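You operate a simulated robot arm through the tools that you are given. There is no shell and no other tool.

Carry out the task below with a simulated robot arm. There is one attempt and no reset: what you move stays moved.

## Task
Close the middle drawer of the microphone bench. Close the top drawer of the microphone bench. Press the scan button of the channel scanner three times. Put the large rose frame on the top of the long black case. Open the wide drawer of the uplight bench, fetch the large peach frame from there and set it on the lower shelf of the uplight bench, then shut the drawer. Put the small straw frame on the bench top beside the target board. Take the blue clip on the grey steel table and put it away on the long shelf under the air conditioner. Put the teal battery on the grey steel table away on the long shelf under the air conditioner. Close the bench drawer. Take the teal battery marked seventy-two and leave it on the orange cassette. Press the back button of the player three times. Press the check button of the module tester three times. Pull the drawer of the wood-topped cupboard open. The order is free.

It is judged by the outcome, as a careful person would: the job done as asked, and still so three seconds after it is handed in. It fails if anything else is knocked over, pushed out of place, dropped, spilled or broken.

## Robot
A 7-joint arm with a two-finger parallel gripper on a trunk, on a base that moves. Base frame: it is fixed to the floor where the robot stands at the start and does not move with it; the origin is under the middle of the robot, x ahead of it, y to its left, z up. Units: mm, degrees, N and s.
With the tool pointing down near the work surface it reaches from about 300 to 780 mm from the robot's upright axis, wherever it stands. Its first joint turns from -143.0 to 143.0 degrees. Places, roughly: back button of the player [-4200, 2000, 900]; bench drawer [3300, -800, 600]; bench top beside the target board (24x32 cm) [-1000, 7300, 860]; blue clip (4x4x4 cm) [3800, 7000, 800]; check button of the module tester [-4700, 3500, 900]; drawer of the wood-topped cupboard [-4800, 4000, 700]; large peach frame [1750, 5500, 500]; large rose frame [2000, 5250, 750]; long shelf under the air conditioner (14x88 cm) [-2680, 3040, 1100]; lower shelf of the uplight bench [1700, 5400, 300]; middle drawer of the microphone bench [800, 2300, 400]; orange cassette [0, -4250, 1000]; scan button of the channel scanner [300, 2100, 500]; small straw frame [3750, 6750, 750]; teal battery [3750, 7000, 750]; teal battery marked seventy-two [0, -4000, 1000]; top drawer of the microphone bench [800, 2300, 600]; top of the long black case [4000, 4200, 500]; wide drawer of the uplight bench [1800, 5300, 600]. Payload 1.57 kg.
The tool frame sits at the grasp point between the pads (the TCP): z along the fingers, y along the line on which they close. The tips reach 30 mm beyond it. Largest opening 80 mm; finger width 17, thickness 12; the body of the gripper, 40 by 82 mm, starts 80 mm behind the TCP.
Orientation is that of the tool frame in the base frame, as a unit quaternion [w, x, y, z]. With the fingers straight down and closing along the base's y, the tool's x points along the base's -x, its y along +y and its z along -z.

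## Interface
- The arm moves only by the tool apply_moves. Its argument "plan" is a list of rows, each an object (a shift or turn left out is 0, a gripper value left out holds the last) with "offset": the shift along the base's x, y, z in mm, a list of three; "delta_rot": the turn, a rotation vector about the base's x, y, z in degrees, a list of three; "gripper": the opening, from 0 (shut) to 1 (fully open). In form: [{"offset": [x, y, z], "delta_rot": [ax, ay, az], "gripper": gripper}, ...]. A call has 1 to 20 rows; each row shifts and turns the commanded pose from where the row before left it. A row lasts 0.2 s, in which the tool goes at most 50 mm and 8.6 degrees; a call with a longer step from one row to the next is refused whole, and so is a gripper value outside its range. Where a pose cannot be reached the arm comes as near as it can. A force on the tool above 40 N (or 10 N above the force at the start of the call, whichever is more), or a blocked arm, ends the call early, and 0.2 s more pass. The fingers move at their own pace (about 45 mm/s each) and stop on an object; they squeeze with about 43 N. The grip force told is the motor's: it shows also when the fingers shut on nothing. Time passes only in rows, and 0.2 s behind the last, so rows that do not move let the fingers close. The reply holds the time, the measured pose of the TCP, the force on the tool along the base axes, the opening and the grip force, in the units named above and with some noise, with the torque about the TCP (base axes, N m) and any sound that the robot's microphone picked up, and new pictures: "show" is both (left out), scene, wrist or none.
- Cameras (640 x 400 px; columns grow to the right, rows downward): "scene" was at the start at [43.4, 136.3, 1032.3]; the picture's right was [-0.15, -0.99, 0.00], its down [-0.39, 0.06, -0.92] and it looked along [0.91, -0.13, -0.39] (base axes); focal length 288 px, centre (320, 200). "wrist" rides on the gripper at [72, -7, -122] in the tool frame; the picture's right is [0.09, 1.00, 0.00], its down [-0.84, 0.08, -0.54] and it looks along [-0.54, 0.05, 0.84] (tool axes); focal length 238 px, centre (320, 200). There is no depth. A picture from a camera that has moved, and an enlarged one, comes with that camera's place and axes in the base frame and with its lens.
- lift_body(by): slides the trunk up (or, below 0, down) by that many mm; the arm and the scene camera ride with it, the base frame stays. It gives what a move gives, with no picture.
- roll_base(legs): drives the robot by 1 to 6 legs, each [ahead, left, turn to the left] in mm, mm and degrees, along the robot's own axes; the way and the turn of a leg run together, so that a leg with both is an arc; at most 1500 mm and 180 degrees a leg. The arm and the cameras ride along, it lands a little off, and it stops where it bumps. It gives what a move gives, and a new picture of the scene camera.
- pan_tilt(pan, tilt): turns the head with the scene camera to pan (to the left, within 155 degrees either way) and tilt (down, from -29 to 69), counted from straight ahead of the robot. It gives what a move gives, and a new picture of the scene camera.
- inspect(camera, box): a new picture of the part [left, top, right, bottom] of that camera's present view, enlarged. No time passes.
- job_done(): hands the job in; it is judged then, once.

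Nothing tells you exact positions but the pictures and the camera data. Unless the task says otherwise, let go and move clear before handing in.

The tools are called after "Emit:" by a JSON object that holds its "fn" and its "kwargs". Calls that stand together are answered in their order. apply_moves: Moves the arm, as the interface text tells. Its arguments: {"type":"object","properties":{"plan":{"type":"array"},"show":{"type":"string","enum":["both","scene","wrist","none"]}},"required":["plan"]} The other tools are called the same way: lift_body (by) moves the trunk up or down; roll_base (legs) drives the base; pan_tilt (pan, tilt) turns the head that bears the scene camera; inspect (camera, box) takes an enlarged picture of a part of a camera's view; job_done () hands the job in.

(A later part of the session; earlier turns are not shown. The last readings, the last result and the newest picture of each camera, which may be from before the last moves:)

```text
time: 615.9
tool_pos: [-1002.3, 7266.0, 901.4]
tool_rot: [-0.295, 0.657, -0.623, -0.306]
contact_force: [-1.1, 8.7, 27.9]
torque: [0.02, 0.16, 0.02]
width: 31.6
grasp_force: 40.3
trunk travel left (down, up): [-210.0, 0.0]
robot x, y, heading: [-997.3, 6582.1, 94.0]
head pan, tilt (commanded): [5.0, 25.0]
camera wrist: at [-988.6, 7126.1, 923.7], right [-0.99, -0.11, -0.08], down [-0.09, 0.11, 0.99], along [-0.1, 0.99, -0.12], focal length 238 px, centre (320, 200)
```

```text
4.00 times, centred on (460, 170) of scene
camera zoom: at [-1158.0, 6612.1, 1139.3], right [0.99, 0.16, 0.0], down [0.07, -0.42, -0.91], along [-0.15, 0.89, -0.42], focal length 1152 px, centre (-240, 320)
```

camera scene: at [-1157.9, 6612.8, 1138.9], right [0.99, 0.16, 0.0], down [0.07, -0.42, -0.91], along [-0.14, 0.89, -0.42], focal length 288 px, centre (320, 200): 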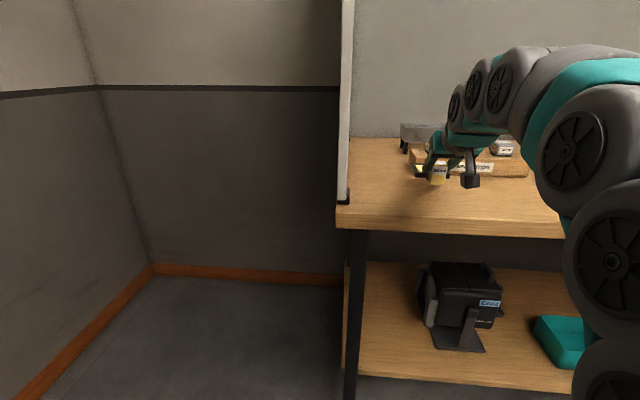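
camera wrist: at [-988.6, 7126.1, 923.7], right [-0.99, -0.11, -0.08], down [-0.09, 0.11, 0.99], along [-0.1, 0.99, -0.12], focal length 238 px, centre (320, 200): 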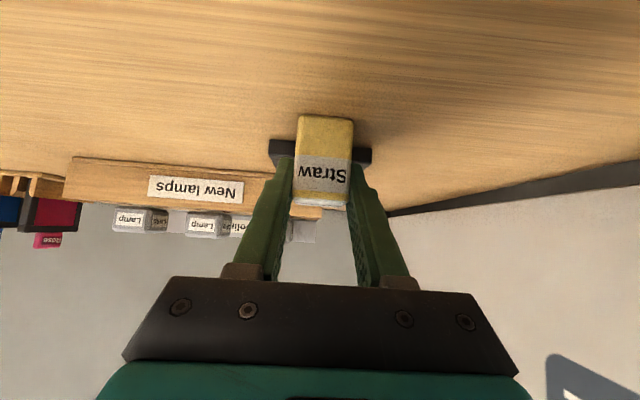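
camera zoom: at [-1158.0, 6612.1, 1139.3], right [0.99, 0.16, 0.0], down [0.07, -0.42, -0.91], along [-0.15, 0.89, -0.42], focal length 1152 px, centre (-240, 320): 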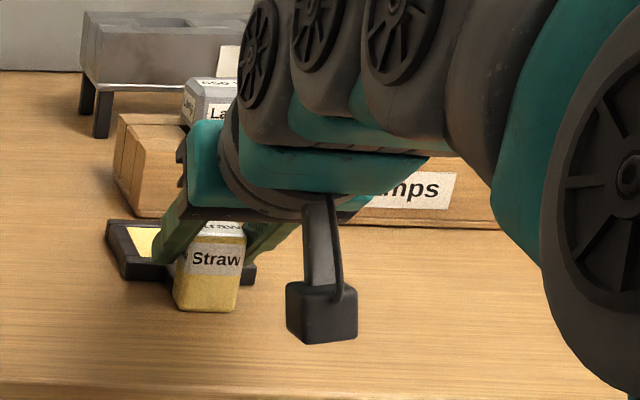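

Flat contact now. Releasing and withdrawing.

Emit:
{"fn": "apply_moves", "kwargs": {"plan": [{"offset": [0, 0, 1.5]}, {"gripper": 0.8}, {"gripper": 0.8}, {"gripper": 0.8}, {"gripper": 0.8}, {"offset": [0, -10, 9]}, {"offset": [1, -20, 18]}, {"offset": [2, -30, 15]}, {"offset": [3, -40, 10]}], "show": "both"}}

```text
time: 617.9
tool_pos: [-999.3, 7164.5, 954.3]
tool_rot: [-0.292, 0.657, -0.625, -0.304]
contact_force: [-0.1, -0.4, 0.5]
torque: [-0.01, 0.01, -0.01]
width: 63.9
grasp_force: 0.0
trunk travel left (down, up): [-210.0, 0.0]
robot x, y, heading: [-998.1, 6582.3, 94.5]
head pan, tilt (commanded): [5.0, 25.0]
camera scene: at [-1157.9, 6612.8, 1138.9], right [0.99, 0.16, 0.0], down [0.07, -0.42, -0.91], along [-0.14, 0.89, -0.42], focal length 288 px, centre (320, 200)
camera wrist: at [-985.9, 7024.4, 977.6], right [-0.99, -0.11, -0.07], down [-0.09, 0.12, 0.99], along [-0.1, 0.99, -0.13], focal length 238 px, centre (320, 200)
```

scene: 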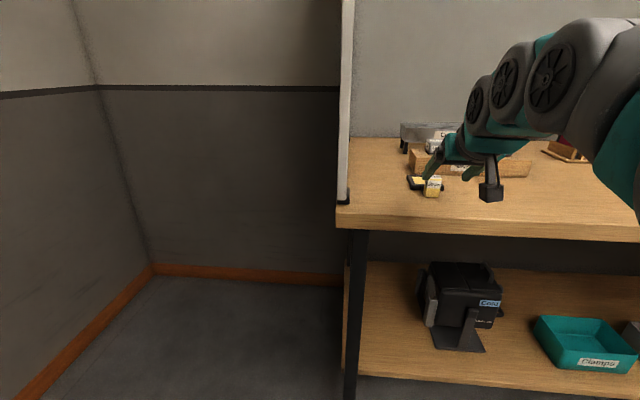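
wrist: 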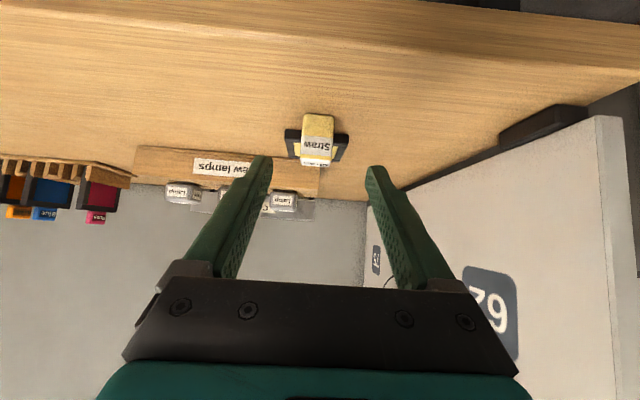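

The straw frame is in place beside the target board. Now back east to the grey steel table for the clip and battery.

Emit:
{"fn": "roll_base", "kwargs": {"legs": [[-370, 0, 0], [0, -1200, 0], [0, -1200, 0], [0, -1150, 0]]}}

Emit:
{"fn": "roll_base", "kwargs": {"legs": [[0, 0, -90]]}}

```text
time: 636.8
tool_pos: [2555.5, 6885.3, 955.3]
tool_rot: [0.304, -0.632, 0.651, 0.292]
contact_force: [-0.4, -1.1, -0.7]
torque: [-0.01, -0.03, -0.02]
width: 63.9
grasp_force: 0.0
trunk travel left (down, up): [-210.0, 0.0]
robot x, y, heading: [2509.7, 6304.8, 89.8]
head pan, tilt (commanded): [5.0, 25.0]
camera scene: at [2352.8, 6348.0, 1138.9], right [1.0, 0.08, 0.0], down [0.03, -0.42, -0.91], along [-0.07, 0.9, -0.42], focal length 288 px, centre (320, 200)
```

scene: 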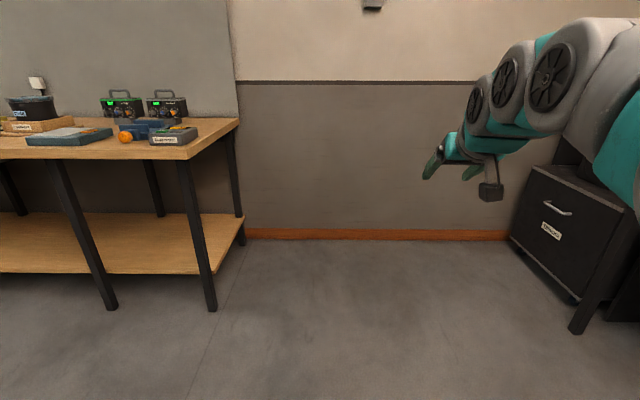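

```text
time: 641.0
tool_pos: [3087.7, 6261.6, 954.2]
tool_rot: [0.422, 0.011, 0.906, -0.008]
contact_force: [-0.2, -0.4, -0.9]
torque: [0.02, -0.02, 0.01]
width: 64.0
grasp_force: 0.1
trunk travel left (down, up): [-210.0, 0.0]
robot x, y, heading: [2511.7, 6303.8, -0.2]
head pan, tilt (commanded): [5.0, 25.0]
camera scene: at [2552.9, 6463.1, 1138.9], right [0.08, -1.0, 0.0], down [-0.42, -0.04, -0.91], along [0.9, 0.08, -0.42], focal length 288 px, centre (320, 200)
```

scene: 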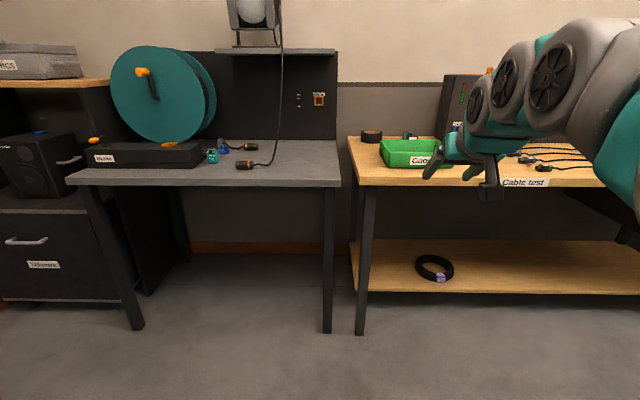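

I'm back at the grey table's aisle. For the battery and clip (which go on a 1100-mm-high shelf) I want the tool nearly horizontal with the camera on top, so I'll roll the wrist 180° here in free space.

Emit:
{"fn": "apply_moves", "kwargs": {"plan": [{"delta_rot": [6.43, 0.15, -5.4]}, {"delta_rot": [6.43, 0.15, -5.4]}, {"delta_rot": [6.43, 0.15, -5.4]}, {"delta_rot": [6.43, 0.15, -5.4]}, {"delta_rot": [6.43, 0.15, -5.4]}, {"delta_rot": [6.43, 0.15, -5.4]}, {"delta_rot": [6.43, 0.15, -5.4]}, {"delta_rot": [6.43, 0.15, -5.4]}, {"delta_rot": [6.43, 0.15, -5.4]}, {"delta_rot": [6.43, 0.15, -5.4]}, {"delta_rot": [6.43, 0.15, -5.4]}, {"delta_rot": [6.43, 0.15, -5.4]}, {"delta_rot": [6.43, 0.15, -5.4]}, {"delta_rot": [6.43, 0.15, -5.4]}, {"delta_rot": [6.43, 0.15, -5.4]}, {"delta_rot": [6.43, 0.15, -5.4]}, {"delta_rot": [6.43, 0.15, -5.4]}, {"delta_rot": [6.43, 0.15, -5.4]}, {"delta_rot": [6.43, 0.15, -5.4]}, {"delta_rot": [6.43, 0.15, -5.4]}], "show": "both"}}

```text
time: 645.2
tool_pos: [3087.6, 6263.0, 955.1]
tool_rot: [0.013, 0.902, 0.1, 0.42]
contact_force: [0.7, -0.5, -0.3]
torque: [0.02, 0.0, 0.01]
width: 64.1
grasp_force: 0.2
trunk travel left (down, up): [-210.0, 0.0]
robot x, y, heading: [2505.7, 6305.1, -0.0]
head pan, tilt (commanded): [5.0, 25.0]
camera scene: at [2552.9, 6463.1, 1138.9], right [0.08, -1.0, 0.0], down [-0.42, -0.04, -0.91], along [0.9, 0.08, -0.42], focal length 288 px, centre (320, 200)
camera wrist: at [3039.5, 6274.7, 1087.2], right [0.23, -0.96, 0.18], down [-0.92, -0.27, -0.27], along [0.31, -0.1, -0.95], focal length 238 px, centre (320, 200)
```

scene: 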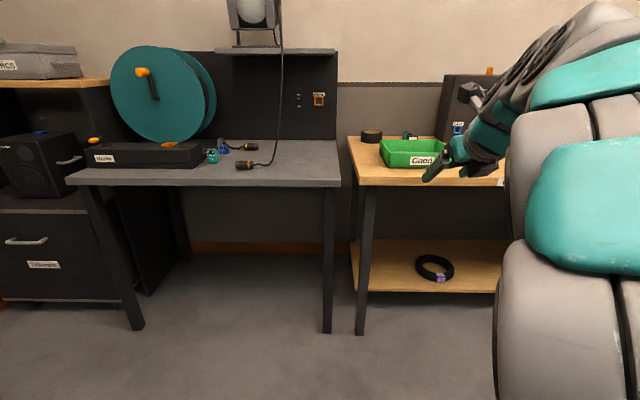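
wrist: 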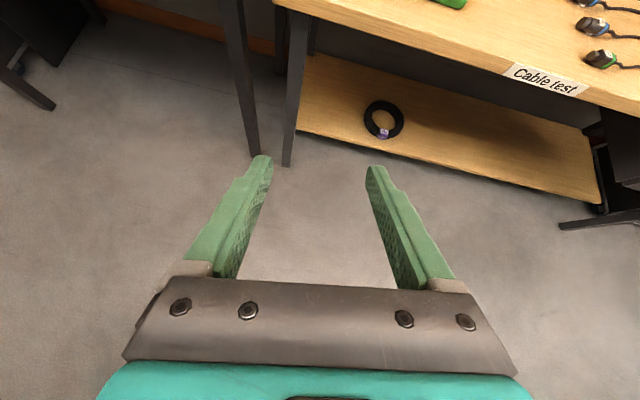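

The roll works; the camera is on top now. I'll fine-tune to ~70° tilt, squared to the table.

Emit:
{"fn": "apply_moves", "kwargs": {"plan": [{"offset": [25, 0, -10], "delta_rot": [2.83, -6.55, -1.54]}, {"offset": [25, 0, -10], "delta_rot": [2.83, -6.55, -1.54]}, {"offset": [25, 0, -10], "delta_rot": [2.83, -6.55, -1.54], "gripper": 0.6}, {"offset": [0, 0, 0]}], "show": "none"}}

Emit:
{"fn": "roll_base", "kwargs": {"legs": [[0, 0, 4], [300, 620, 0]]}}

Emit:
{"fn": "pan_tilt", "kwargs": {"pan": 0, "tilt": 30}}

```text
time: 646.2
tool_pos: [3163.0, 6263.7, 921.4]
tool_rot: [-0.017, 0.819, 0.029, 0.573]
contact_force: [-0.1, 0.6, 0.5]
torque: [0.04, 0.02, 0.01]
width: 47.8
grasp_force: 0.0
trunk travel left (down, up): [-210.0, 0.0]
robot x, y, heading: [2510.1, 6304.0, -0.2]
head pan, tilt (commanded): [5.0, 25.0]
```

```text
time: 650.5
tool_pos: [3427.2, 6957.8, 922.7]
tool_rot: [-0.037, 0.818, 0.057, 0.572]
contact_force: [0.2, -0.4, 0.5]
torque: [0.03, 0.02, 0.01]
width: 47.8
grasp_force: 0.1
trunk travel left (down, up): [-210.0, 0.0]
robot x, y, heading: [2771.9, 6956.0, 3.9]
head pan, tilt (commanded): [5.0, 25.0]
camera scene: at [2805.9, 7115.1, 1138.9], right [0.15, -0.99, 0.0], down [-0.42, -0.06, -0.91], along [0.9, 0.14, -0.42], focal length 288 px, centre (320, 200)
```

scene: 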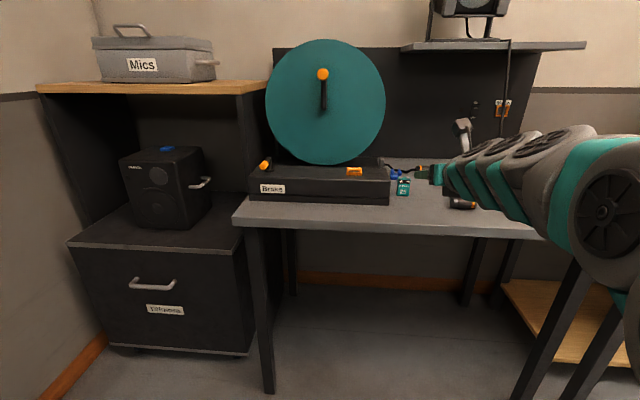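

```text
time: 651.2
tool_pos: [3426.7, 6957.8, 922.6]
tool_rot: [-0.037, 0.817, 0.057, 0.572]
contact_force: [-0.7, -1.1, 0.3]
torque: [-0.06, 0.0, -0.01]
width: 48.1
grasp_force: 0.1
trunk travel left (down, up): [-210.0, 0.0]
robot x, y, heading: [2772.2, 6959.3, 3.5]
head pan, tilt (commanded): [0.0, 30.0]
camera scene: at [2805.1, 7107.1, 1130.9], right [0.07, -1.0, 0.0], down [-0.5, -0.03, -0.87], along [0.86, 0.06, -0.5], focal length 288 px, centre (320, 200)
```

scene: 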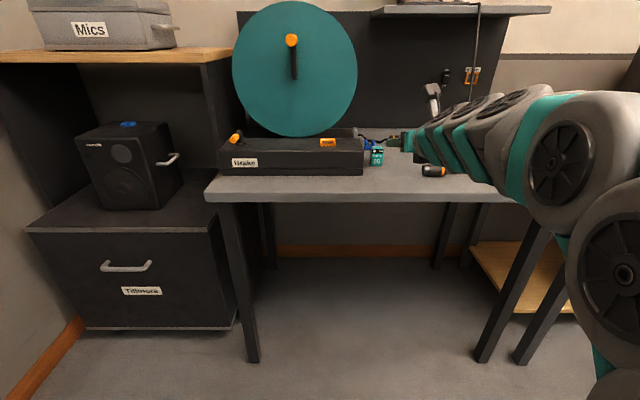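

Emit:
{"fn": "inspect", "kwargs": {"camera": "scene", "box": [320, 110, 480, 210]}}

Emit:
{"fn": "inspect", "kwargs": {"camera": "wrist", "box": [0, 0, 640, 400]}}

```text
4.00 times, centred on (400, 160) of scene
camera zoom: at [2805.1, 7107.1, 1130.9], right [0.07, -1.0, 0.0], down [-0.5, -0.03, -0.87], along [0.86, 0.06, -0.5], focal length 1152 px, centre (0, 360)
```

zoom: 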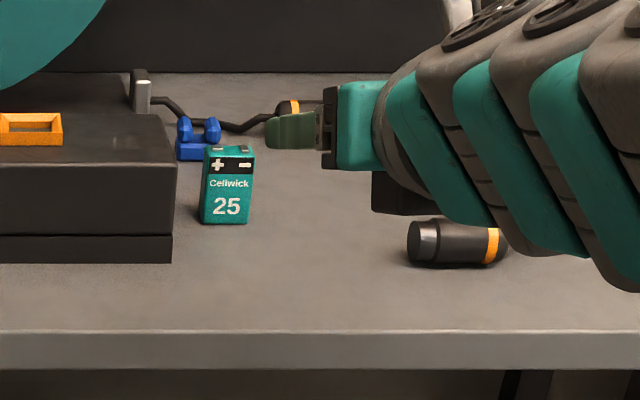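

```text
1.00 times, centred on (320, 200) of wrist (not enlarged: the box is as wide or as high as the picture)
camera zoom: at [3338.0, 6952.3, 1031.2], right [0.17, -0.98, 0.09], down [-0.78, -0.19, -0.6], along [0.61, 0.03, -0.8], focal length 238 px, centre (320, 200)
```

zoom: 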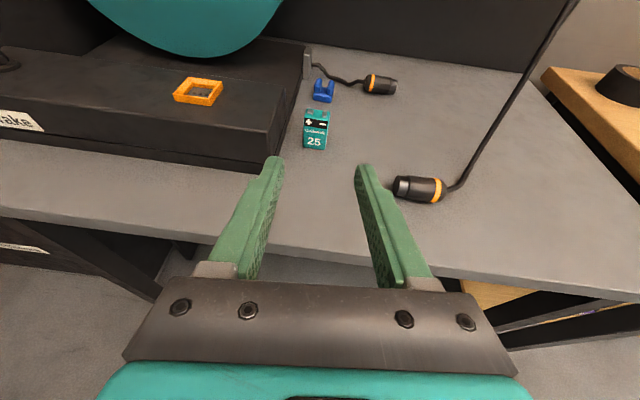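

Now the wrist camera gives a clear view: battery 25 at (3637, 6985), 38 mm wide, with ~34 mm to the reel box on its left; the clip is behind it at (3775, 6997). I'll roll in and descend in front of the battery.

Emit:
{"fn": "roll_base", "kwargs": {"legs": [[130, 0, 0]]}}

Emit:
{"fn": "apply_moves", "kwargs": {"plan": [{"offset": [0, 3, -35], "gripper": 0.66}, {"offset": [0, 3, -35]}, {"offset": [0, 2, -25]}, {"offset": [0, 0, 0]}], "show": "both"}}

```text
time: 652.5
tool_pos: [3556.2, 6963.8, 922.0]
tool_rot: [-0.036, 0.818, 0.055, 0.572]
contact_force: [-0.4, 0.0, 0.1]
torque: [-0.03, -0.01, 0.01]
width: 47.8
grasp_force: 0.0
trunk travel left (down, up): [-210.0, 0.0]
robot x, y, heading: [2898.1, 6961.0, 3.7]
head pan, tilt (commanded): [0.0, 30.0]
camera scene: at [2933.9, 7115.0, 1130.9], right [0.06, -1.0, 0.0], down [-0.5, -0.03, -0.87], along [0.86, 0.05, -0.5], focal length 288 px, centre (320, 200)
```

scene: 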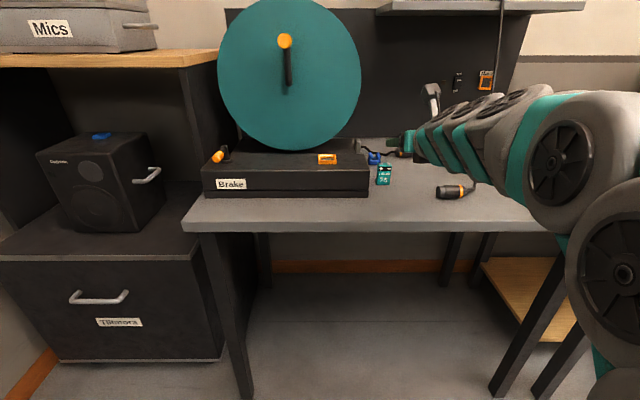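

```text
time: 653.5
tool_pos: [3553.6, 6971.0, 827.2]
tool_rot: [-0.035, 0.818, 0.055, 0.571]
contact_force: [0.3, -0.3, -0.5]
torque: [-0.03, -0.02, -0.02]
width: 52.8
grasp_force: 0.0
trunk travel left (down, up): [-210.0, 0.0]
robot x, y, heading: [2899.2, 6964.1, 3.3]
head pan, tilt (commanded): [0.0, 30.0]
camera scene: at [2933.9, 7114.9, 1130.9], right [0.06, -1.0, 0.0], down [-0.5, -0.03, -0.87], along [0.86, 0.05, -0.5], focal length 288 px, centre (320, 200)
camera wrist: at [3464.7, 6966.6, 937.1], right [0.16, -0.98, 0.09], down [-0.78, -0.19, -0.6], along [0.61, 0.03, -0.8], focal length 238 px, centre (320, 200)
```

scene: 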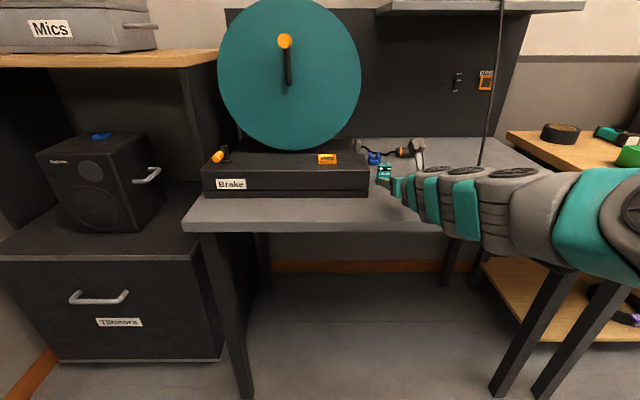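
wrist: 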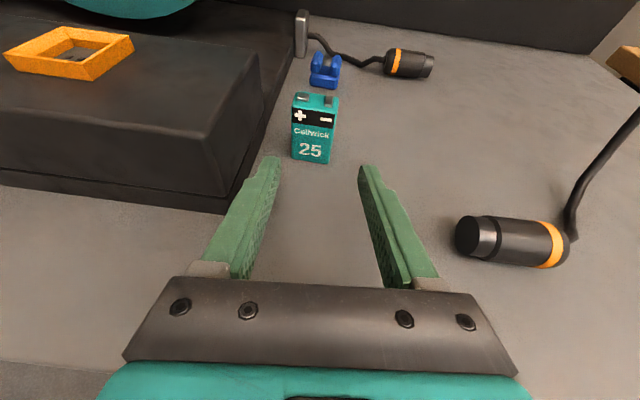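

Emit:
{"fn": "apply_moves", "kwargs": {"plan": [{"offset": [28, 5, -5]}, {"offset": [28, 5, -5]}, {"offset": [26, 5, -3]}, {"offset": [0, 0, 0]}], "show": "wrist"}}

```text
time: 654.5
tool_pos: [3636.9, 6986.9, 812.1]
tool_rot: [-0.036, 0.818, 0.055, 0.572]
contact_force: [0.2, 0.0, 0.9]
torque: [0.0, -0.01, -0.02]
width: 52.6
grasp_force: 0.1
trunk travel left (down, up): [-210.0, 0.0]
robot x, y, heading: [2903.5, 6967.8, 3.8]
head pan, tilt (commanded): [0.0, 30.0]
camera wrist: at [3546.5, 6981.5, 921.8], right [0.16, -0.98, 0.09], down [-0.78, -0.18, -0.6], along [0.61, 0.03, -0.8], focal length 238 px, centre (320, 200)
```

wrist: 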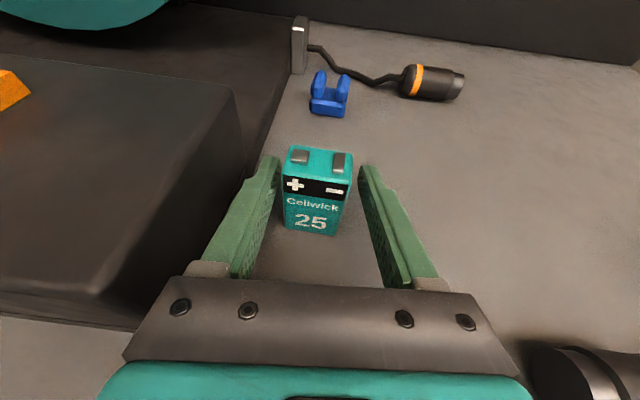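

Centred around the battery. Closing and lifting.

Emit:
{"fn": "apply_moves", "kwargs": {"plan": [{"gripper": 0}, {"gripper": 0}, {"gripper": 0}, {"gripper": 0}, {"offset": [0, 0, 12]}, {"offset": [0, 0, 30]}, {"offset": [0, 0, 40]}, {"offset": [-20, -3, 20]}], "show": "both"}}

```text
time: 656.3
tool_pos: [3616.5, 6985.6, 914.1]
tool_rot: [-0.035, 0.818, 0.055, 0.571]
contact_force: [0.5, 0.0, -0.5]
torque: [-0.01, -0.01, 0.01]
width: 35.4
grasp_force: 42.8
trunk travel left (down, up): [-210.0, 0.0]
robot x, y, heading: [2903.2, 6963.8, 3.4]
head pan, tilt (commanded): [0.0, 30.0]
camera scene: at [2934.1, 7115.1, 1130.9], right [0.06, -1.0, 0.0], down [-0.5, -0.03, -0.87], along [0.86, 0.05, -0.5], focal length 288 px, centre (320, 200)
camera wrist: at [3526.1, 6980.3, 1024.0], right [0.16, -0.98, 0.09], down [-0.78, -0.19, -0.6], along [0.6, 0.03, -0.8], focal length 238 px, centre (320, 200)
```

scene: 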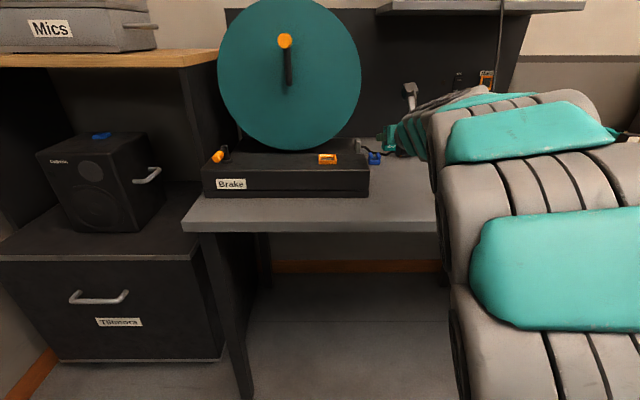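
wrist: 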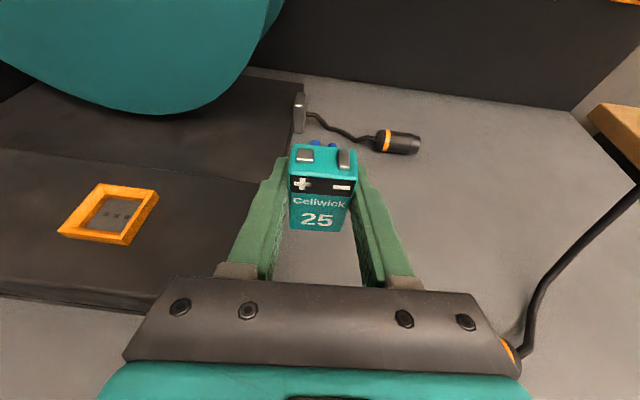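

Battery 25 is held. I'll retract, back away from the table, face north, and make my way around to the control-room door (reversing through it).

Emit:
{"fn": "apply_moves", "kwargs": {"plan": [{"offset": [-40, -3, 10]}, {"offset": [-40, -3, 10]}, {"offset": [-20, -2, 10]}], "show": "none"}}

Emit:
{"fn": "roll_base", "kwargs": {"legs": [[-450, -500, 0], [0, 0, 90], [0, 1000, 0], [0, 850, 0]]}}

```text
time: 657.1
tool_pos: [3515.9, 6974.8, 944.9]
tool_rot: [-0.037, 0.818, 0.057, 0.571]
contact_force: [0.4, -0.2, -0.3]
torque: [0.01, -0.02, 0.02]
width: 35.2
grasp_force: 41.8
trunk travel left (down, up): [-210.0, 0.0]
robot x, y, heading: [2899.3, 6964.2, 3.4]
head pan, tilt (commanded): [0.0, 30.0]
```

```text
time: 673.3
tool_pos: [683.1, 7035.2, 945.1]
tool_rot: [-0.415, 0.563, 0.595, 0.396]
contact_force: [0.2, 0.1, -1.0]
torque: [0.01, 0.03, -0.02]
width: 35.4
grasp_force: 42.7
trunk travel left (down, up): [-210.0, 0.0]
robot x, y, heading: [644.0, 6421.6, 89.0]
head pan, tilt (commanded): [0.0, 30.0]
camera scene: at [500.0, 6463.1, 1130.9], right [1.0, -0.02, 0.0], down [-0.01, -0.5, -0.87], along [0.02, 0.87, -0.5], focal length 288 px, centre (320, 200)
```

scene: 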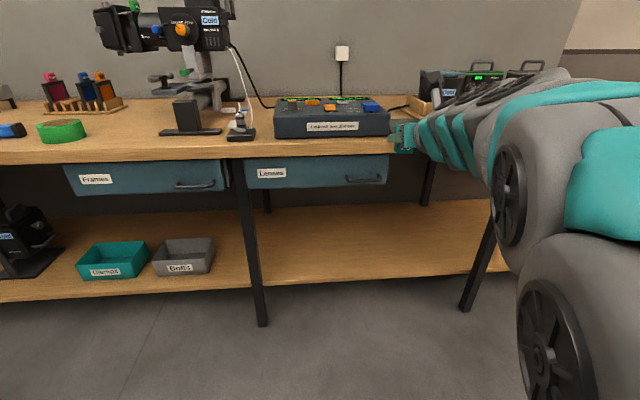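

Emit:
{"fn": "roll_base", "kwargs": {"legs": [[-1200, 0, 0], [-1200, 0, 0], [0, 0, 5], [0, 530, 0]]}}

Emit:
{"fn": "pan_tilt", "kwargs": {"pan": 140, "tilt": 20}}

```text
time: 688.4
tool_pos: [39.8, 4608.0, 946.5]
tool_rot: [-0.425, 0.547, 0.61, 0.384]
contact_force: [0.0, 0.5, -1.5]
torque: [-0.01, 0.01, 0.01]
width: 35.2
grasp_force: 42.3
trunk travel left (down, up): [-210.0, 0.0]
robot x, y, heading: [33.8, 3993.6, 91.8]
head pan, tilt (commanded): [0.0, 30.0]
camera scene: at [-115.4, 4028.1, 1130.9], right [1.0, 0.03, 0.0], down [0.02, -0.5, -0.87], along [-0.03, 0.87, -0.5], focal length 288 px, centre (320, 200)
```

scene: 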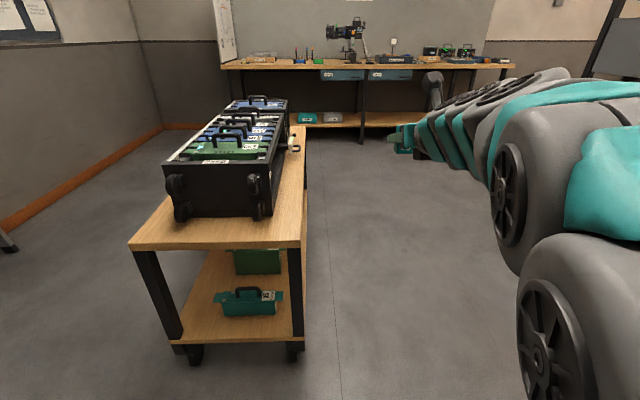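

```text
time: 690.6
tool_pos: [39.5, 4607.8, 945.2]
tool_rot: [-0.425, 0.547, 0.61, 0.385]
contact_force: [-0.4, -0.3, -1.2]
torque: [0.03, 0.0, -0.01]
width: 35.5
grasp_force: 41.9
trunk travel left (down, up): [-210.0, 0.0]
robot x, y, heading: [32.4, 3990.8, 91.9]
head pan, tilt (commanded): [140.0, 20.0]
camera scene: at [-169.8, 3864.5, 1147.0], right [-0.79, 0.62, 0.0], down [0.21, 0.27, -0.94], along [-0.58, -0.74, -0.34], focal length 288 px, centre (320, 200)
```

scene: 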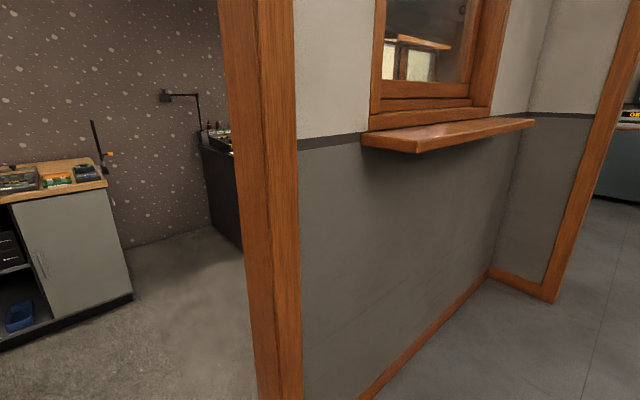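

Lined up with the doorway. Reversing through it, then turning west inside.

Emit:
{"fn": "roll_base", "kwargs": {"legs": [[-1260, 0, 0], [0, -80, 0], [0, 0, 92]]}}

Emit:
{"fn": "pan_tilt", "kwargs": {"pan": 0, "tilt": 18}}

```text
time: 701.4
tool_pos: [-472.9, 2753.8, 945.1]
tool_rot: [-0.572, -0.049, 0.818, -0.031]
contact_force: [-0.6, 0.4, -0.6]
torque: [0.0, -0.03, -0.02]
width: 35.1
grasp_force: 42.6
trunk travel left (down, up): [-210.0, 0.0]
robot x, y, heading: [136.7, 2754.1, -177.6]
head pan, tilt (commanded): [140.0, 20.0]
camera scene: at [275.0, 2550.5, 1147.0], right [-0.61, -0.79, 0.0], down [-0.27, 0.21, -0.94], along [0.75, -0.57, -0.34], focal length 288 px, centre (320, 200)
```

scene: 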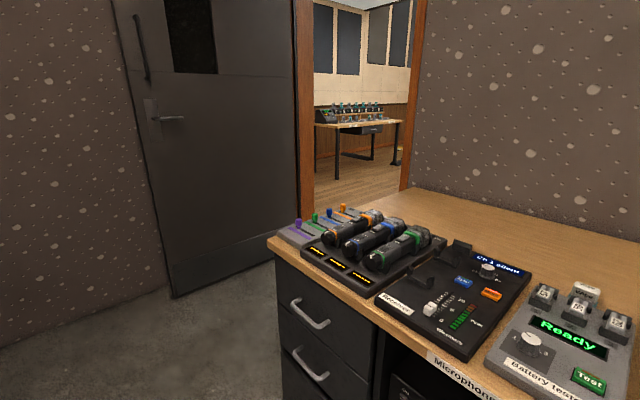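

```text
time: 703.6
tool_pos: [-472.3, 2753.0, 944.6]
tool_rot: [-0.572, -0.049, 0.818, -0.031]
contact_force: [-0.4, 0.1, -0.8]
torque: [0.01, 0.01, 0.0]
width: 35.4
grasp_force: 42.6
trunk travel left (down, up): [-210.0, 0.0]
robot x, y, heading: [142.8, 2755.6, -177.7]
head pan, tilt (commanded): [0.0, 18.0]
camera scene: at [107.8, 2603.0, 1150.2], right [-0.04, 1.0, 0.0], down [0.31, 0.01, -0.95], along [-0.95, -0.04, -0.31], focal length 288 px, centre (320, 200)
```

scene: 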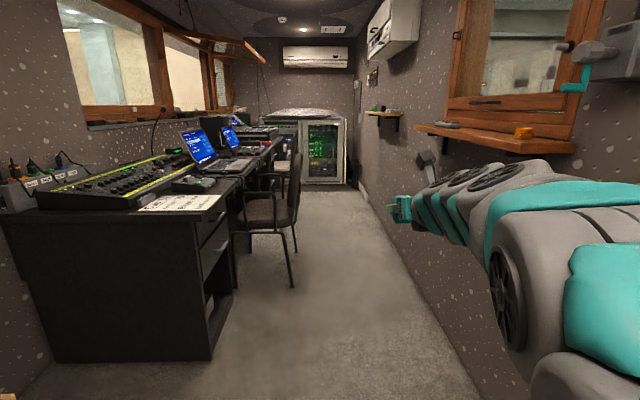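

The aisle ahead is clear. Driving west to the shelf.

Emit:
{"fn": "roll_base", "kwargs": {"legs": [[1400, -30, 0], [1400, 0, 0]]}}

Emit:
{"fn": "pan_tilt", "kwargs": {"pan": -60, "tilt": 15}}

Emit:
{"fn": "pan_tilt", "kwargs": {"pan": 60, "tilt": 30}}

```text
time: 716.9
tool_pos: [-3206.8, 2763.2, 944.7]
tool_rot: [-0.573, -0.032, 0.819, -0.02]
contact_force: [-0.6, 0.1, -0.2]
torque: [-0.01, 0.0, -0.01]
width: 35.4
grasp_force: 42.1
trunk travel left (down, up): [-210.0, 0.0]
robot x, y, heading: [-2593.5, 2736.6, -180.0]
head pan, tilt (commanded): [0.0, 18.0]
camera scene: at [-2632.2, 2589.3, 1150.2], right [0.0, 1.0, 0.0], down [0.31, 0.0, -0.95], along [-0.95, 0.0, -0.31], focal length 288 px, centre (320, 200)
```

scene: 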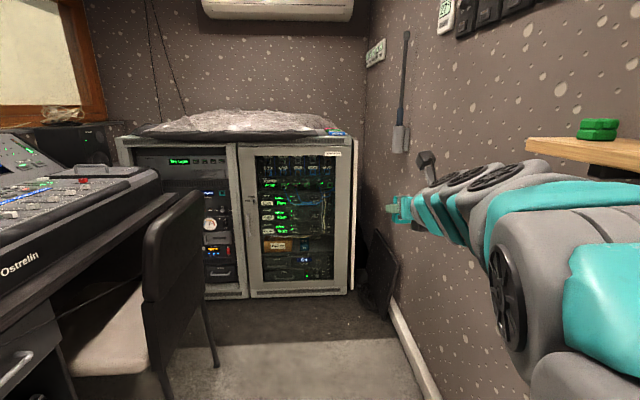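

```text
time: 718.2
tool_pos: [-3206.0, 2762.7, 944.7]
tool_rot: [-0.573, -0.031, 0.819, -0.019]
contact_force: [0.6, -0.1, -1.4]
torque: [0.0, -0.01, 0.03]
width: 35.1
grasp_force: 42.0
trunk travel left (down, up): [-210.0, 0.0]
robot x, y, heading: [-2588.9, 2738.0, -180.0]
head pan, tilt (commanded): [-60.0, 15.0]
camera scene: at [-2585.8, 2670.2, 1155.1], right [0.86, 0.5, 0.0], down [0.13, -0.22, -0.97], along [-0.49, 0.84, -0.26], focal length 288 px, centre (320, 200)
```

scene: 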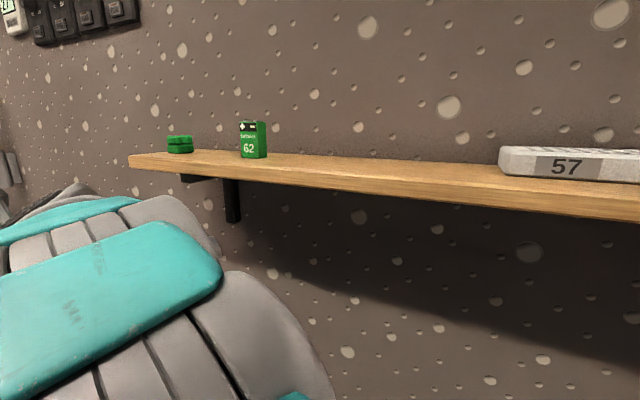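

```text
time: 720.2
tool_pos: [-3205.8, 2763.0, 944.1]
tool_rot: [-0.572, -0.032, 0.819, -0.019]
contact_force: [-0.2, -0.5, -0.9]
torque: [0.0, 0.04, -0.01]
width: 35.7
grasp_force: 42.4
trunk travel left (down, up): [-210.0, 0.0]
robot x, y, heading: [-2592.4, 2737.0, -179.8]
head pan, tilt (commanded): [60.0, 30.0]
camera scene: at [-2584.0, 2511.1, 1130.9], right [-0.87, 0.5, 0.0], down [0.25, 0.43, -0.87], along [-0.43, -0.75, -0.5], focal length 288 px, centre (320, 200)
```

scene: 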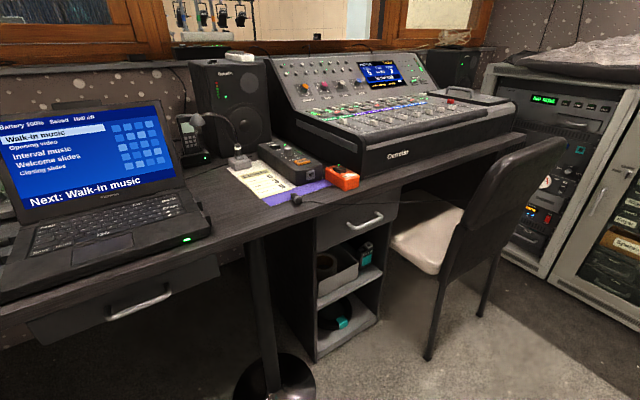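

The shelf: green clip and battery 62 at its west part, box "57" from x≈−2565; free stretch between. I'll raise and retract the arm so I can turn to face the shelf without reaching over it.

Emit:
{"fn": "apply_moves", "kwargs": {"plan": [{"offset": [18, 0, 42]}, {"offset": [18, 0, 42]}, {"offset": [18, 0, 42]}, {"offset": [18, 0, 42]}, {"offset": [18, 0, 40]}, {"offset": [0, 0, 10]}], "show": "none"}}

```text
time: 721.6
tool_pos: [-3115.5, 2763.6, 1164.7]
tool_rot: [-0.573, -0.033, 0.819, -0.016]
contact_force: [0.3, 1.1, -0.9]
torque: [0.01, 0.02, 0.03]
width: 35.1
grasp_force: 42.6
trunk travel left (down, up): [-210.0, 0.0]
robot x, y, heading: [-2588.5, 2738.9, -179.7]
head pan, tilt (commanded): [60.0, 30.0]
```

Emit:
{"fn": "roll_base", "kwargs": {"legs": [[185, 320, 0], [0, 0, -86]]}}

Emit:
{"fn": "pan_tilt", "kwargs": {"pan": 0, "tilt": 10}}

Emit:
{"fn": "inspect", "kwargs": {"camera": "wrist", "box": [0, 0, 640, 400]}}

```text
time: 727.6
tool_pos: [-2794.5, 2939.4, 1162.9]
tool_rot: [-0.435, 0.531, 0.624, 0.374]
contact_force: [0.0, -0.3, -1.0]
torque: [0.02, 0.01, 0.0]
width: 35.2
grasp_force: 42.3
trunk travel left (down, up): [-210.0, 0.0]
robot x, y, heading: [-2773.9, 2412.6, 94.8]
head pan, tilt (commanded): [60.0, 30.0]
camera scene: at [-3001.9, 2388.5, 1130.9], right [0.42, 0.91, 0.0], down [0.45, -0.21, -0.87], along [-0.78, 0.37, -0.5], focal length 288 px, centre (320, 200)
```

scene: 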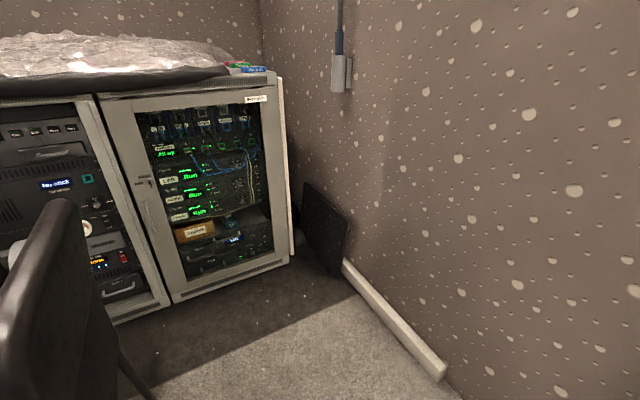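

```text
time: 728.9
tool_pos: [-2793.9, 2939.1, 1164.4]
tool_rot: [-0.434, 0.531, 0.625, 0.373]
contact_force: [0.2, 0.4, -0.4]
torque: [-0.01, -0.03, 0.03]
width: 35.5
grasp_force: 42.6
trunk travel left (down, up): [-210.0, 0.0]
robot x, y, heading: [-2776.6, 2413.8, 94.7]
head pan, tilt (commanded): [0.0, 10.0]
camera scene: at [-2928.0, 2442.7, 1163.2], right [1.0, 0.09, 0.0], down [0.01, -0.17, -0.98], along [-0.08, 0.98, -0.17], focal length 288 px, centre (320, 200)
```

scene: 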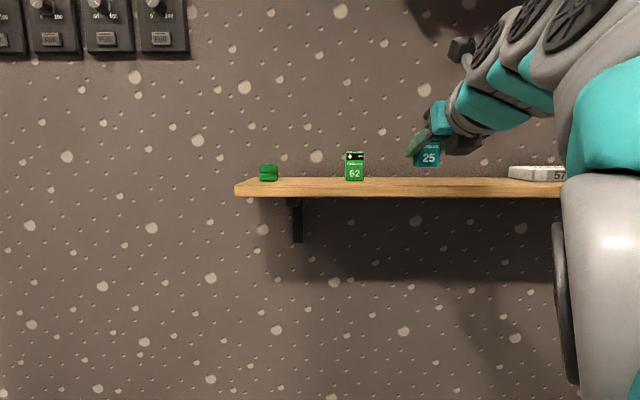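

```text
1.00 times, centred on (320, 200) of wrist (not enlarged: the box is as wide or as high as the picture)
camera zoom: at [-2787.0, 2849.4, 1273.0], right [0.98, 0.19, 0.09], down [0.2, -0.77, -0.6], along [-0.04, 0.6, -0.8], focal length 238 px, centre (320, 200)
```

zoom: 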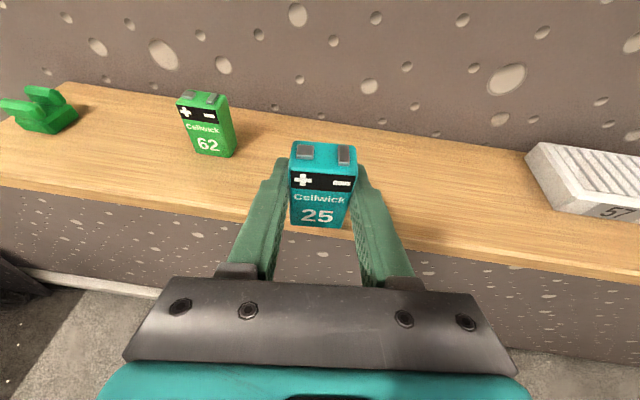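

Great view: the landing spot at (−2795, 3018) is free. I'll move the battery in over the shelf and lower it.

Emit:
{"fn": "apply_moves", "kwargs": {"plan": [{"offset": [-1, 27, -3]}, {"offset": [-1, 27, -5]}, {"offset": [-1, 24, -5]}, {"offset": [0, 0, -8]}, {"offset": [0, 0, 0]}], "show": "both"}}

```text
time: 730.1
tool_pos: [-2796.8, 3016.8, 1143.8]
tool_rot: [-0.434, 0.531, 0.625, 0.373]
contact_force: [-0.4, -0.2, -1.1]
torque: [-0.02, -0.02, 0.01]
width: 35.0
grasp_force: 42.4
trunk travel left (down, up): [-210.0, 0.0]
robot x, y, heading: [-2776.5, 2414.3, 94.9]
head pan, tilt (commanded): [0.0, 10.0]
camera scene: at [-2927.9, 2442.8, 1163.3], right [1.0, 0.09, 0.0], down [0.01, -0.17, -0.98], along [-0.08, 0.98, -0.17], focal length 288 px, centre (320, 200)
camera wrist: at [-2789.9, 2927.2, 1253.2], right [0.98, 0.19, 0.09], down [0.2, -0.77, -0.6], along [-0.04, 0.6, -0.8], focal length 238 px, centre (320, 200)
```

scene: 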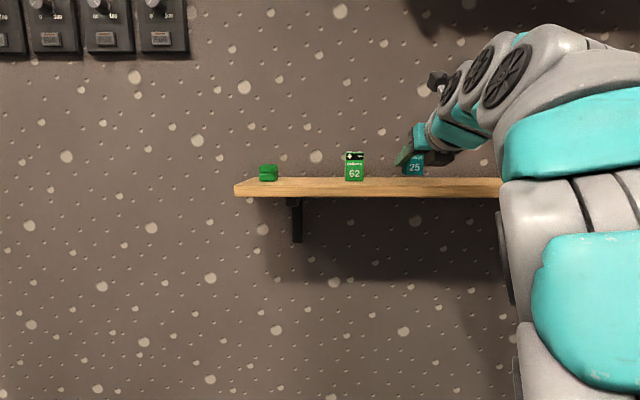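
wrist: 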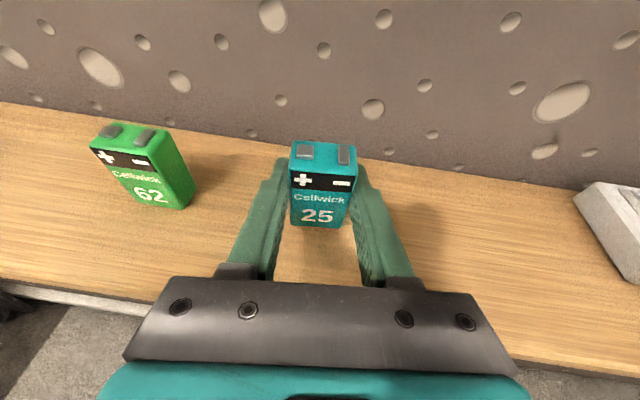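

Now lowering the last ~12 mm gently.

Emit:
{"fn": "apply_moves", "kwargs": {"plan": [{"offset": [0, 0, -4]}, {"offset": [0, 0, -3]}, {"offset": [0, 0, -2]}, {"offset": [0, 0, -2]}, {"offset": [0, 0, 0]}], "show": "none"}}

```text
time: 731.3
tool_pos: [-2797.3, 3017.6, 1132.8]
tool_rot: [-0.434, 0.532, 0.624, 0.374]
contact_force: [0.0, 0.9, -1.2]
torque: [-0.02, 0.04, 0.02]
width: 35.4
grasp_force: 42.6
trunk travel left (down, up): [-210.0, 0.0]
robot x, y, heading: [-2776.4, 2410.6, 94.9]
head pan, tilt (commanded): [0.0, 10.0]
```

Emit:
{"fn": "apply_moves", "kwargs": {"plan": [{"offset": [0, 0, -1.5]}, {"offset": [0, 0, -1.5]}, {"offset": [0, 0, -1]}, {"offset": [0, 0, 0]}], "show": "wrist"}}

```text
time: 732.3
tool_pos: [-2797.2, 3016.5, 1130.9]
tool_rot: [-0.436, 0.53, 0.624, 0.375]
contact_force: [1.3, 5.8, 24.0]
torque: [0.06, 0.21, -0.05]
width: 35.3
grasp_force: 42.3
trunk travel left (down, up): [-210.0, 0.0]
robot x, y, heading: [-2778.2, 2407.4, 95.0]
head pan, tilt (commanded): [0.0, 10.0]
camera wrist: at [-2790.3, 2925.3, 1240.1], right [0.98, 0.19, 0.09], down [0.2, -0.77, -0.6], along [-0.04, 0.61, -0.79], focal length 238 px, centre (320, 200)
```

wrist: 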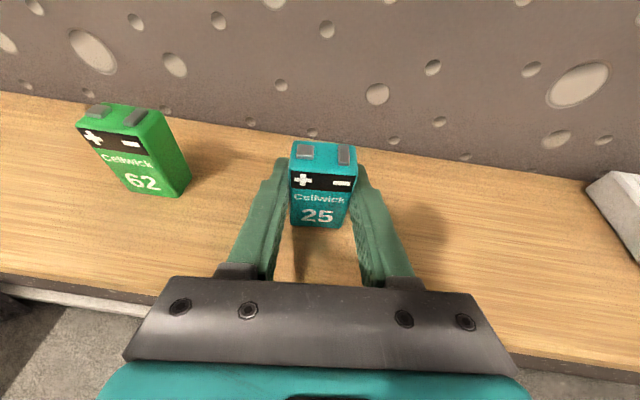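

Contact felt. Easing up, releasing, and withdrawing straight back.

Emit:
{"fn": "apply_moves", "kwargs": {"plan": [{"offset": [0, 0, 1.5]}, {"gripper": 0.65}, {"gripper": 0.65}, {"gripper": 0.65}, {"offset": [0, -12, 4]}, {"offset": [0, -30, 10]}, {"offset": [1, -40, 14]}, {"offset": [0, 0, 0]}], "show": "both"}}

```text
time: 734.1
tool_pos: [-2796.0, 2935.0, 1160.1]
tool_rot: [-0.435, 0.531, 0.625, 0.372]
contact_force: [0.1, 0.6, 0.9]
torque: [-0.01, -0.03, 0.0]
width: 52.0
grasp_force: 0.0
trunk travel left (down, up): [-210.0, 0.0]
robot x, y, heading: [-2773.9, 2411.0, 94.9]
head pan, tilt (commanded): [0.0, 10.0]
camera scene: at [-2927.9, 2442.7, 1163.3], right [1.0, 0.09, 0.0], down [0.01, -0.17, -0.98], along [-0.08, 0.98, -0.17], focal length 288 px, centre (320, 200)
camera wrist: at [-2789.0, 2844.6, 1269.7], right [0.98, 0.19, 0.09], down [0.2, -0.77, -0.6], along [-0.04, 0.6, -0.8], focal length 238 px, centre (320, 200)
```

scene: 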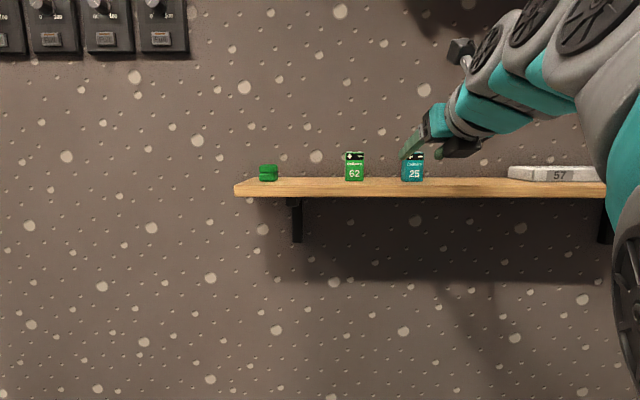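
wrist: 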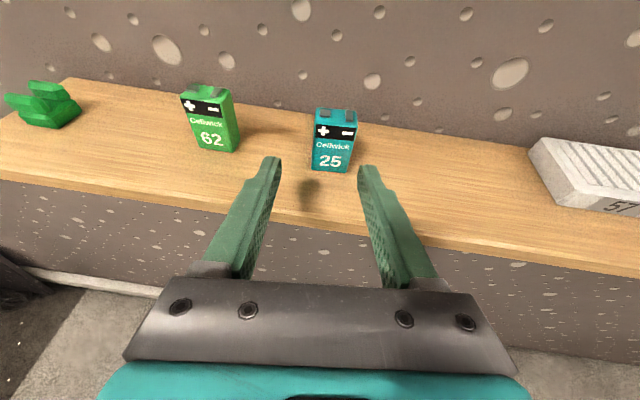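

The teal battery is on the shelf. Back for the blue clip: I'll turn west, reverse up the aisle, and retrace the route.

Emit:
{"fn": "roll_base", "kwargs": {"legs": [[0, 0, 89], [-295, -289, 0], [-1320, 72, 0], [-1320, 72, 0]]}}

```text
time: 753.0
tool_pos: [-357.8, 2703.7, 1159.3]
tool_rot: [-0.572, -0.061, 0.817, -0.04]
contact_force: [-0.4, -0.6, -0.6]
torque: [-0.01, 0.04, 0.01]
width: 51.8
grasp_force: 0.1
trunk travel left (down, up): [-210.0, 0.0]
robot x, y, heading: [162.6, 2715.0, -175.8]
head pan, tilt (commanded): [0.0, 10.0]
camera scene: at [133.9, 2563.8, 1163.3], right [-0.07, 1.0, 0.0], down [0.17, 0.01, -0.98], along [-0.98, -0.07, -0.17], focal length 288 px, centre (320, 200)
```

scene: 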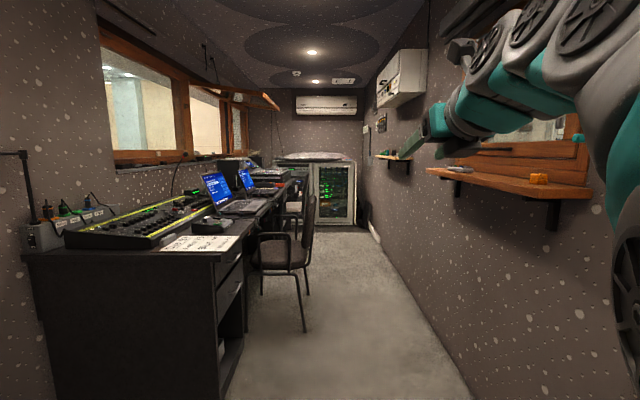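

Emit:
{"fn": "roll_base", "kwargs": {"legs": [[0, 0, -90], [1290, 20, 0]]}}

Emit:
{"fn": "roll_base", "kwargs": {"legs": [[0, -560, 0], [1200, 0, 0], [1150, 0, 0]]}}

```text
time: 763.5
tool_pos: [140.1, 4535.2, 1160.9]
tool_rot: [-0.421, 0.553, 0.605, 0.389]
contact_force: [0.2, -0.4, 0.2]
torque: [0.01, -0.01, -0.02]
width: 52.1
grasp_force: 0.1
trunk travel left (down, up): [-210.0, 0.0]
robot x, y, heading: [122.0, 4013.3, 90.4]
head pan, tilt (commanded): [0.0, 10.0]
camera scene: at [-26.4, 4053.9, 1163.3], right [1.0, 0.01, 0.0], down [0.0, -0.17, -0.98], along [-0.01, 0.98, -0.17], focal length 288 px, centre (320, 200)
```

scene: 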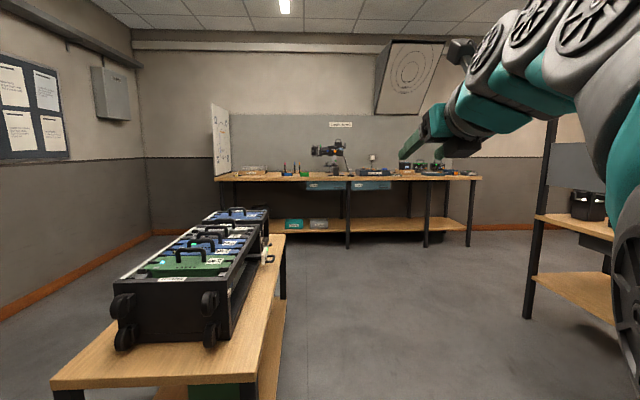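

```text
time: 777.8
tool_pos: [661.3, 6879.6, 1160.6]
tool_rot: [-0.422, 0.55, 0.608, 0.386]
contact_force: [-0.4, -0.4, -0.6]
torque: [-0.01, -0.01, 0.02]
width: 52.1
grasp_force: 0.1
trunk travel left (down, up): [-210.0, 0.0]
robot x, y, heading: [651.4, 6357.2, 91.4]
head pan, tilt (commanded): [0.0, 10.0]
camera scene: at [501.1, 6397.7, 1163.3], right [1.0, 0.02, 0.0], down [0.0, -0.17, -0.98], along [-0.02, 0.98, -0.17], focal length 288 px, centre (320, 200)
```

scene: 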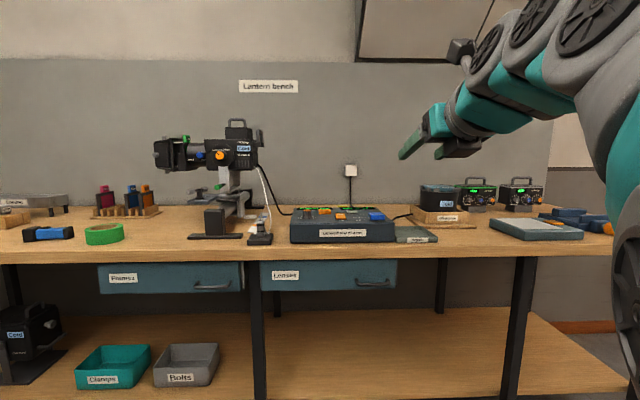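

Emit:
{"fn": "roll_base", "kwargs": {"legs": [[0, -1000, 0], [0, -900, 0], [0, 0, -88]]}}

```text
time: 791.2
tool_pos: [3107.7, 6393.4, 1161.7]
tool_rot: [-0.031, 0.818, 0.049, 0.572]
contact_force: [1.0, 0.9, 0.8]
torque: [0.0, -0.04, 0.02]
width: 52.1
grasp_force: 0.1
trunk travel left (down, up): [-210.0, 0.0]
robot x, y, heading: [2583.8, 6395.8, 2.5]
head pan, tilt (commanded): [0.0, 10.0]
camera scene: at [2623.2, 6546.5, 1163.3], right [0.04, -1.0, 0.0], down [-0.17, -0.01, -0.98], along [0.98, 0.04, -0.17], focal length 288 px, centre (320, 200)
```

scene: 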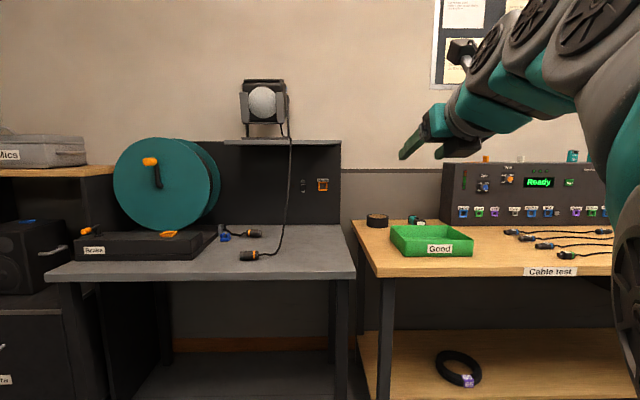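

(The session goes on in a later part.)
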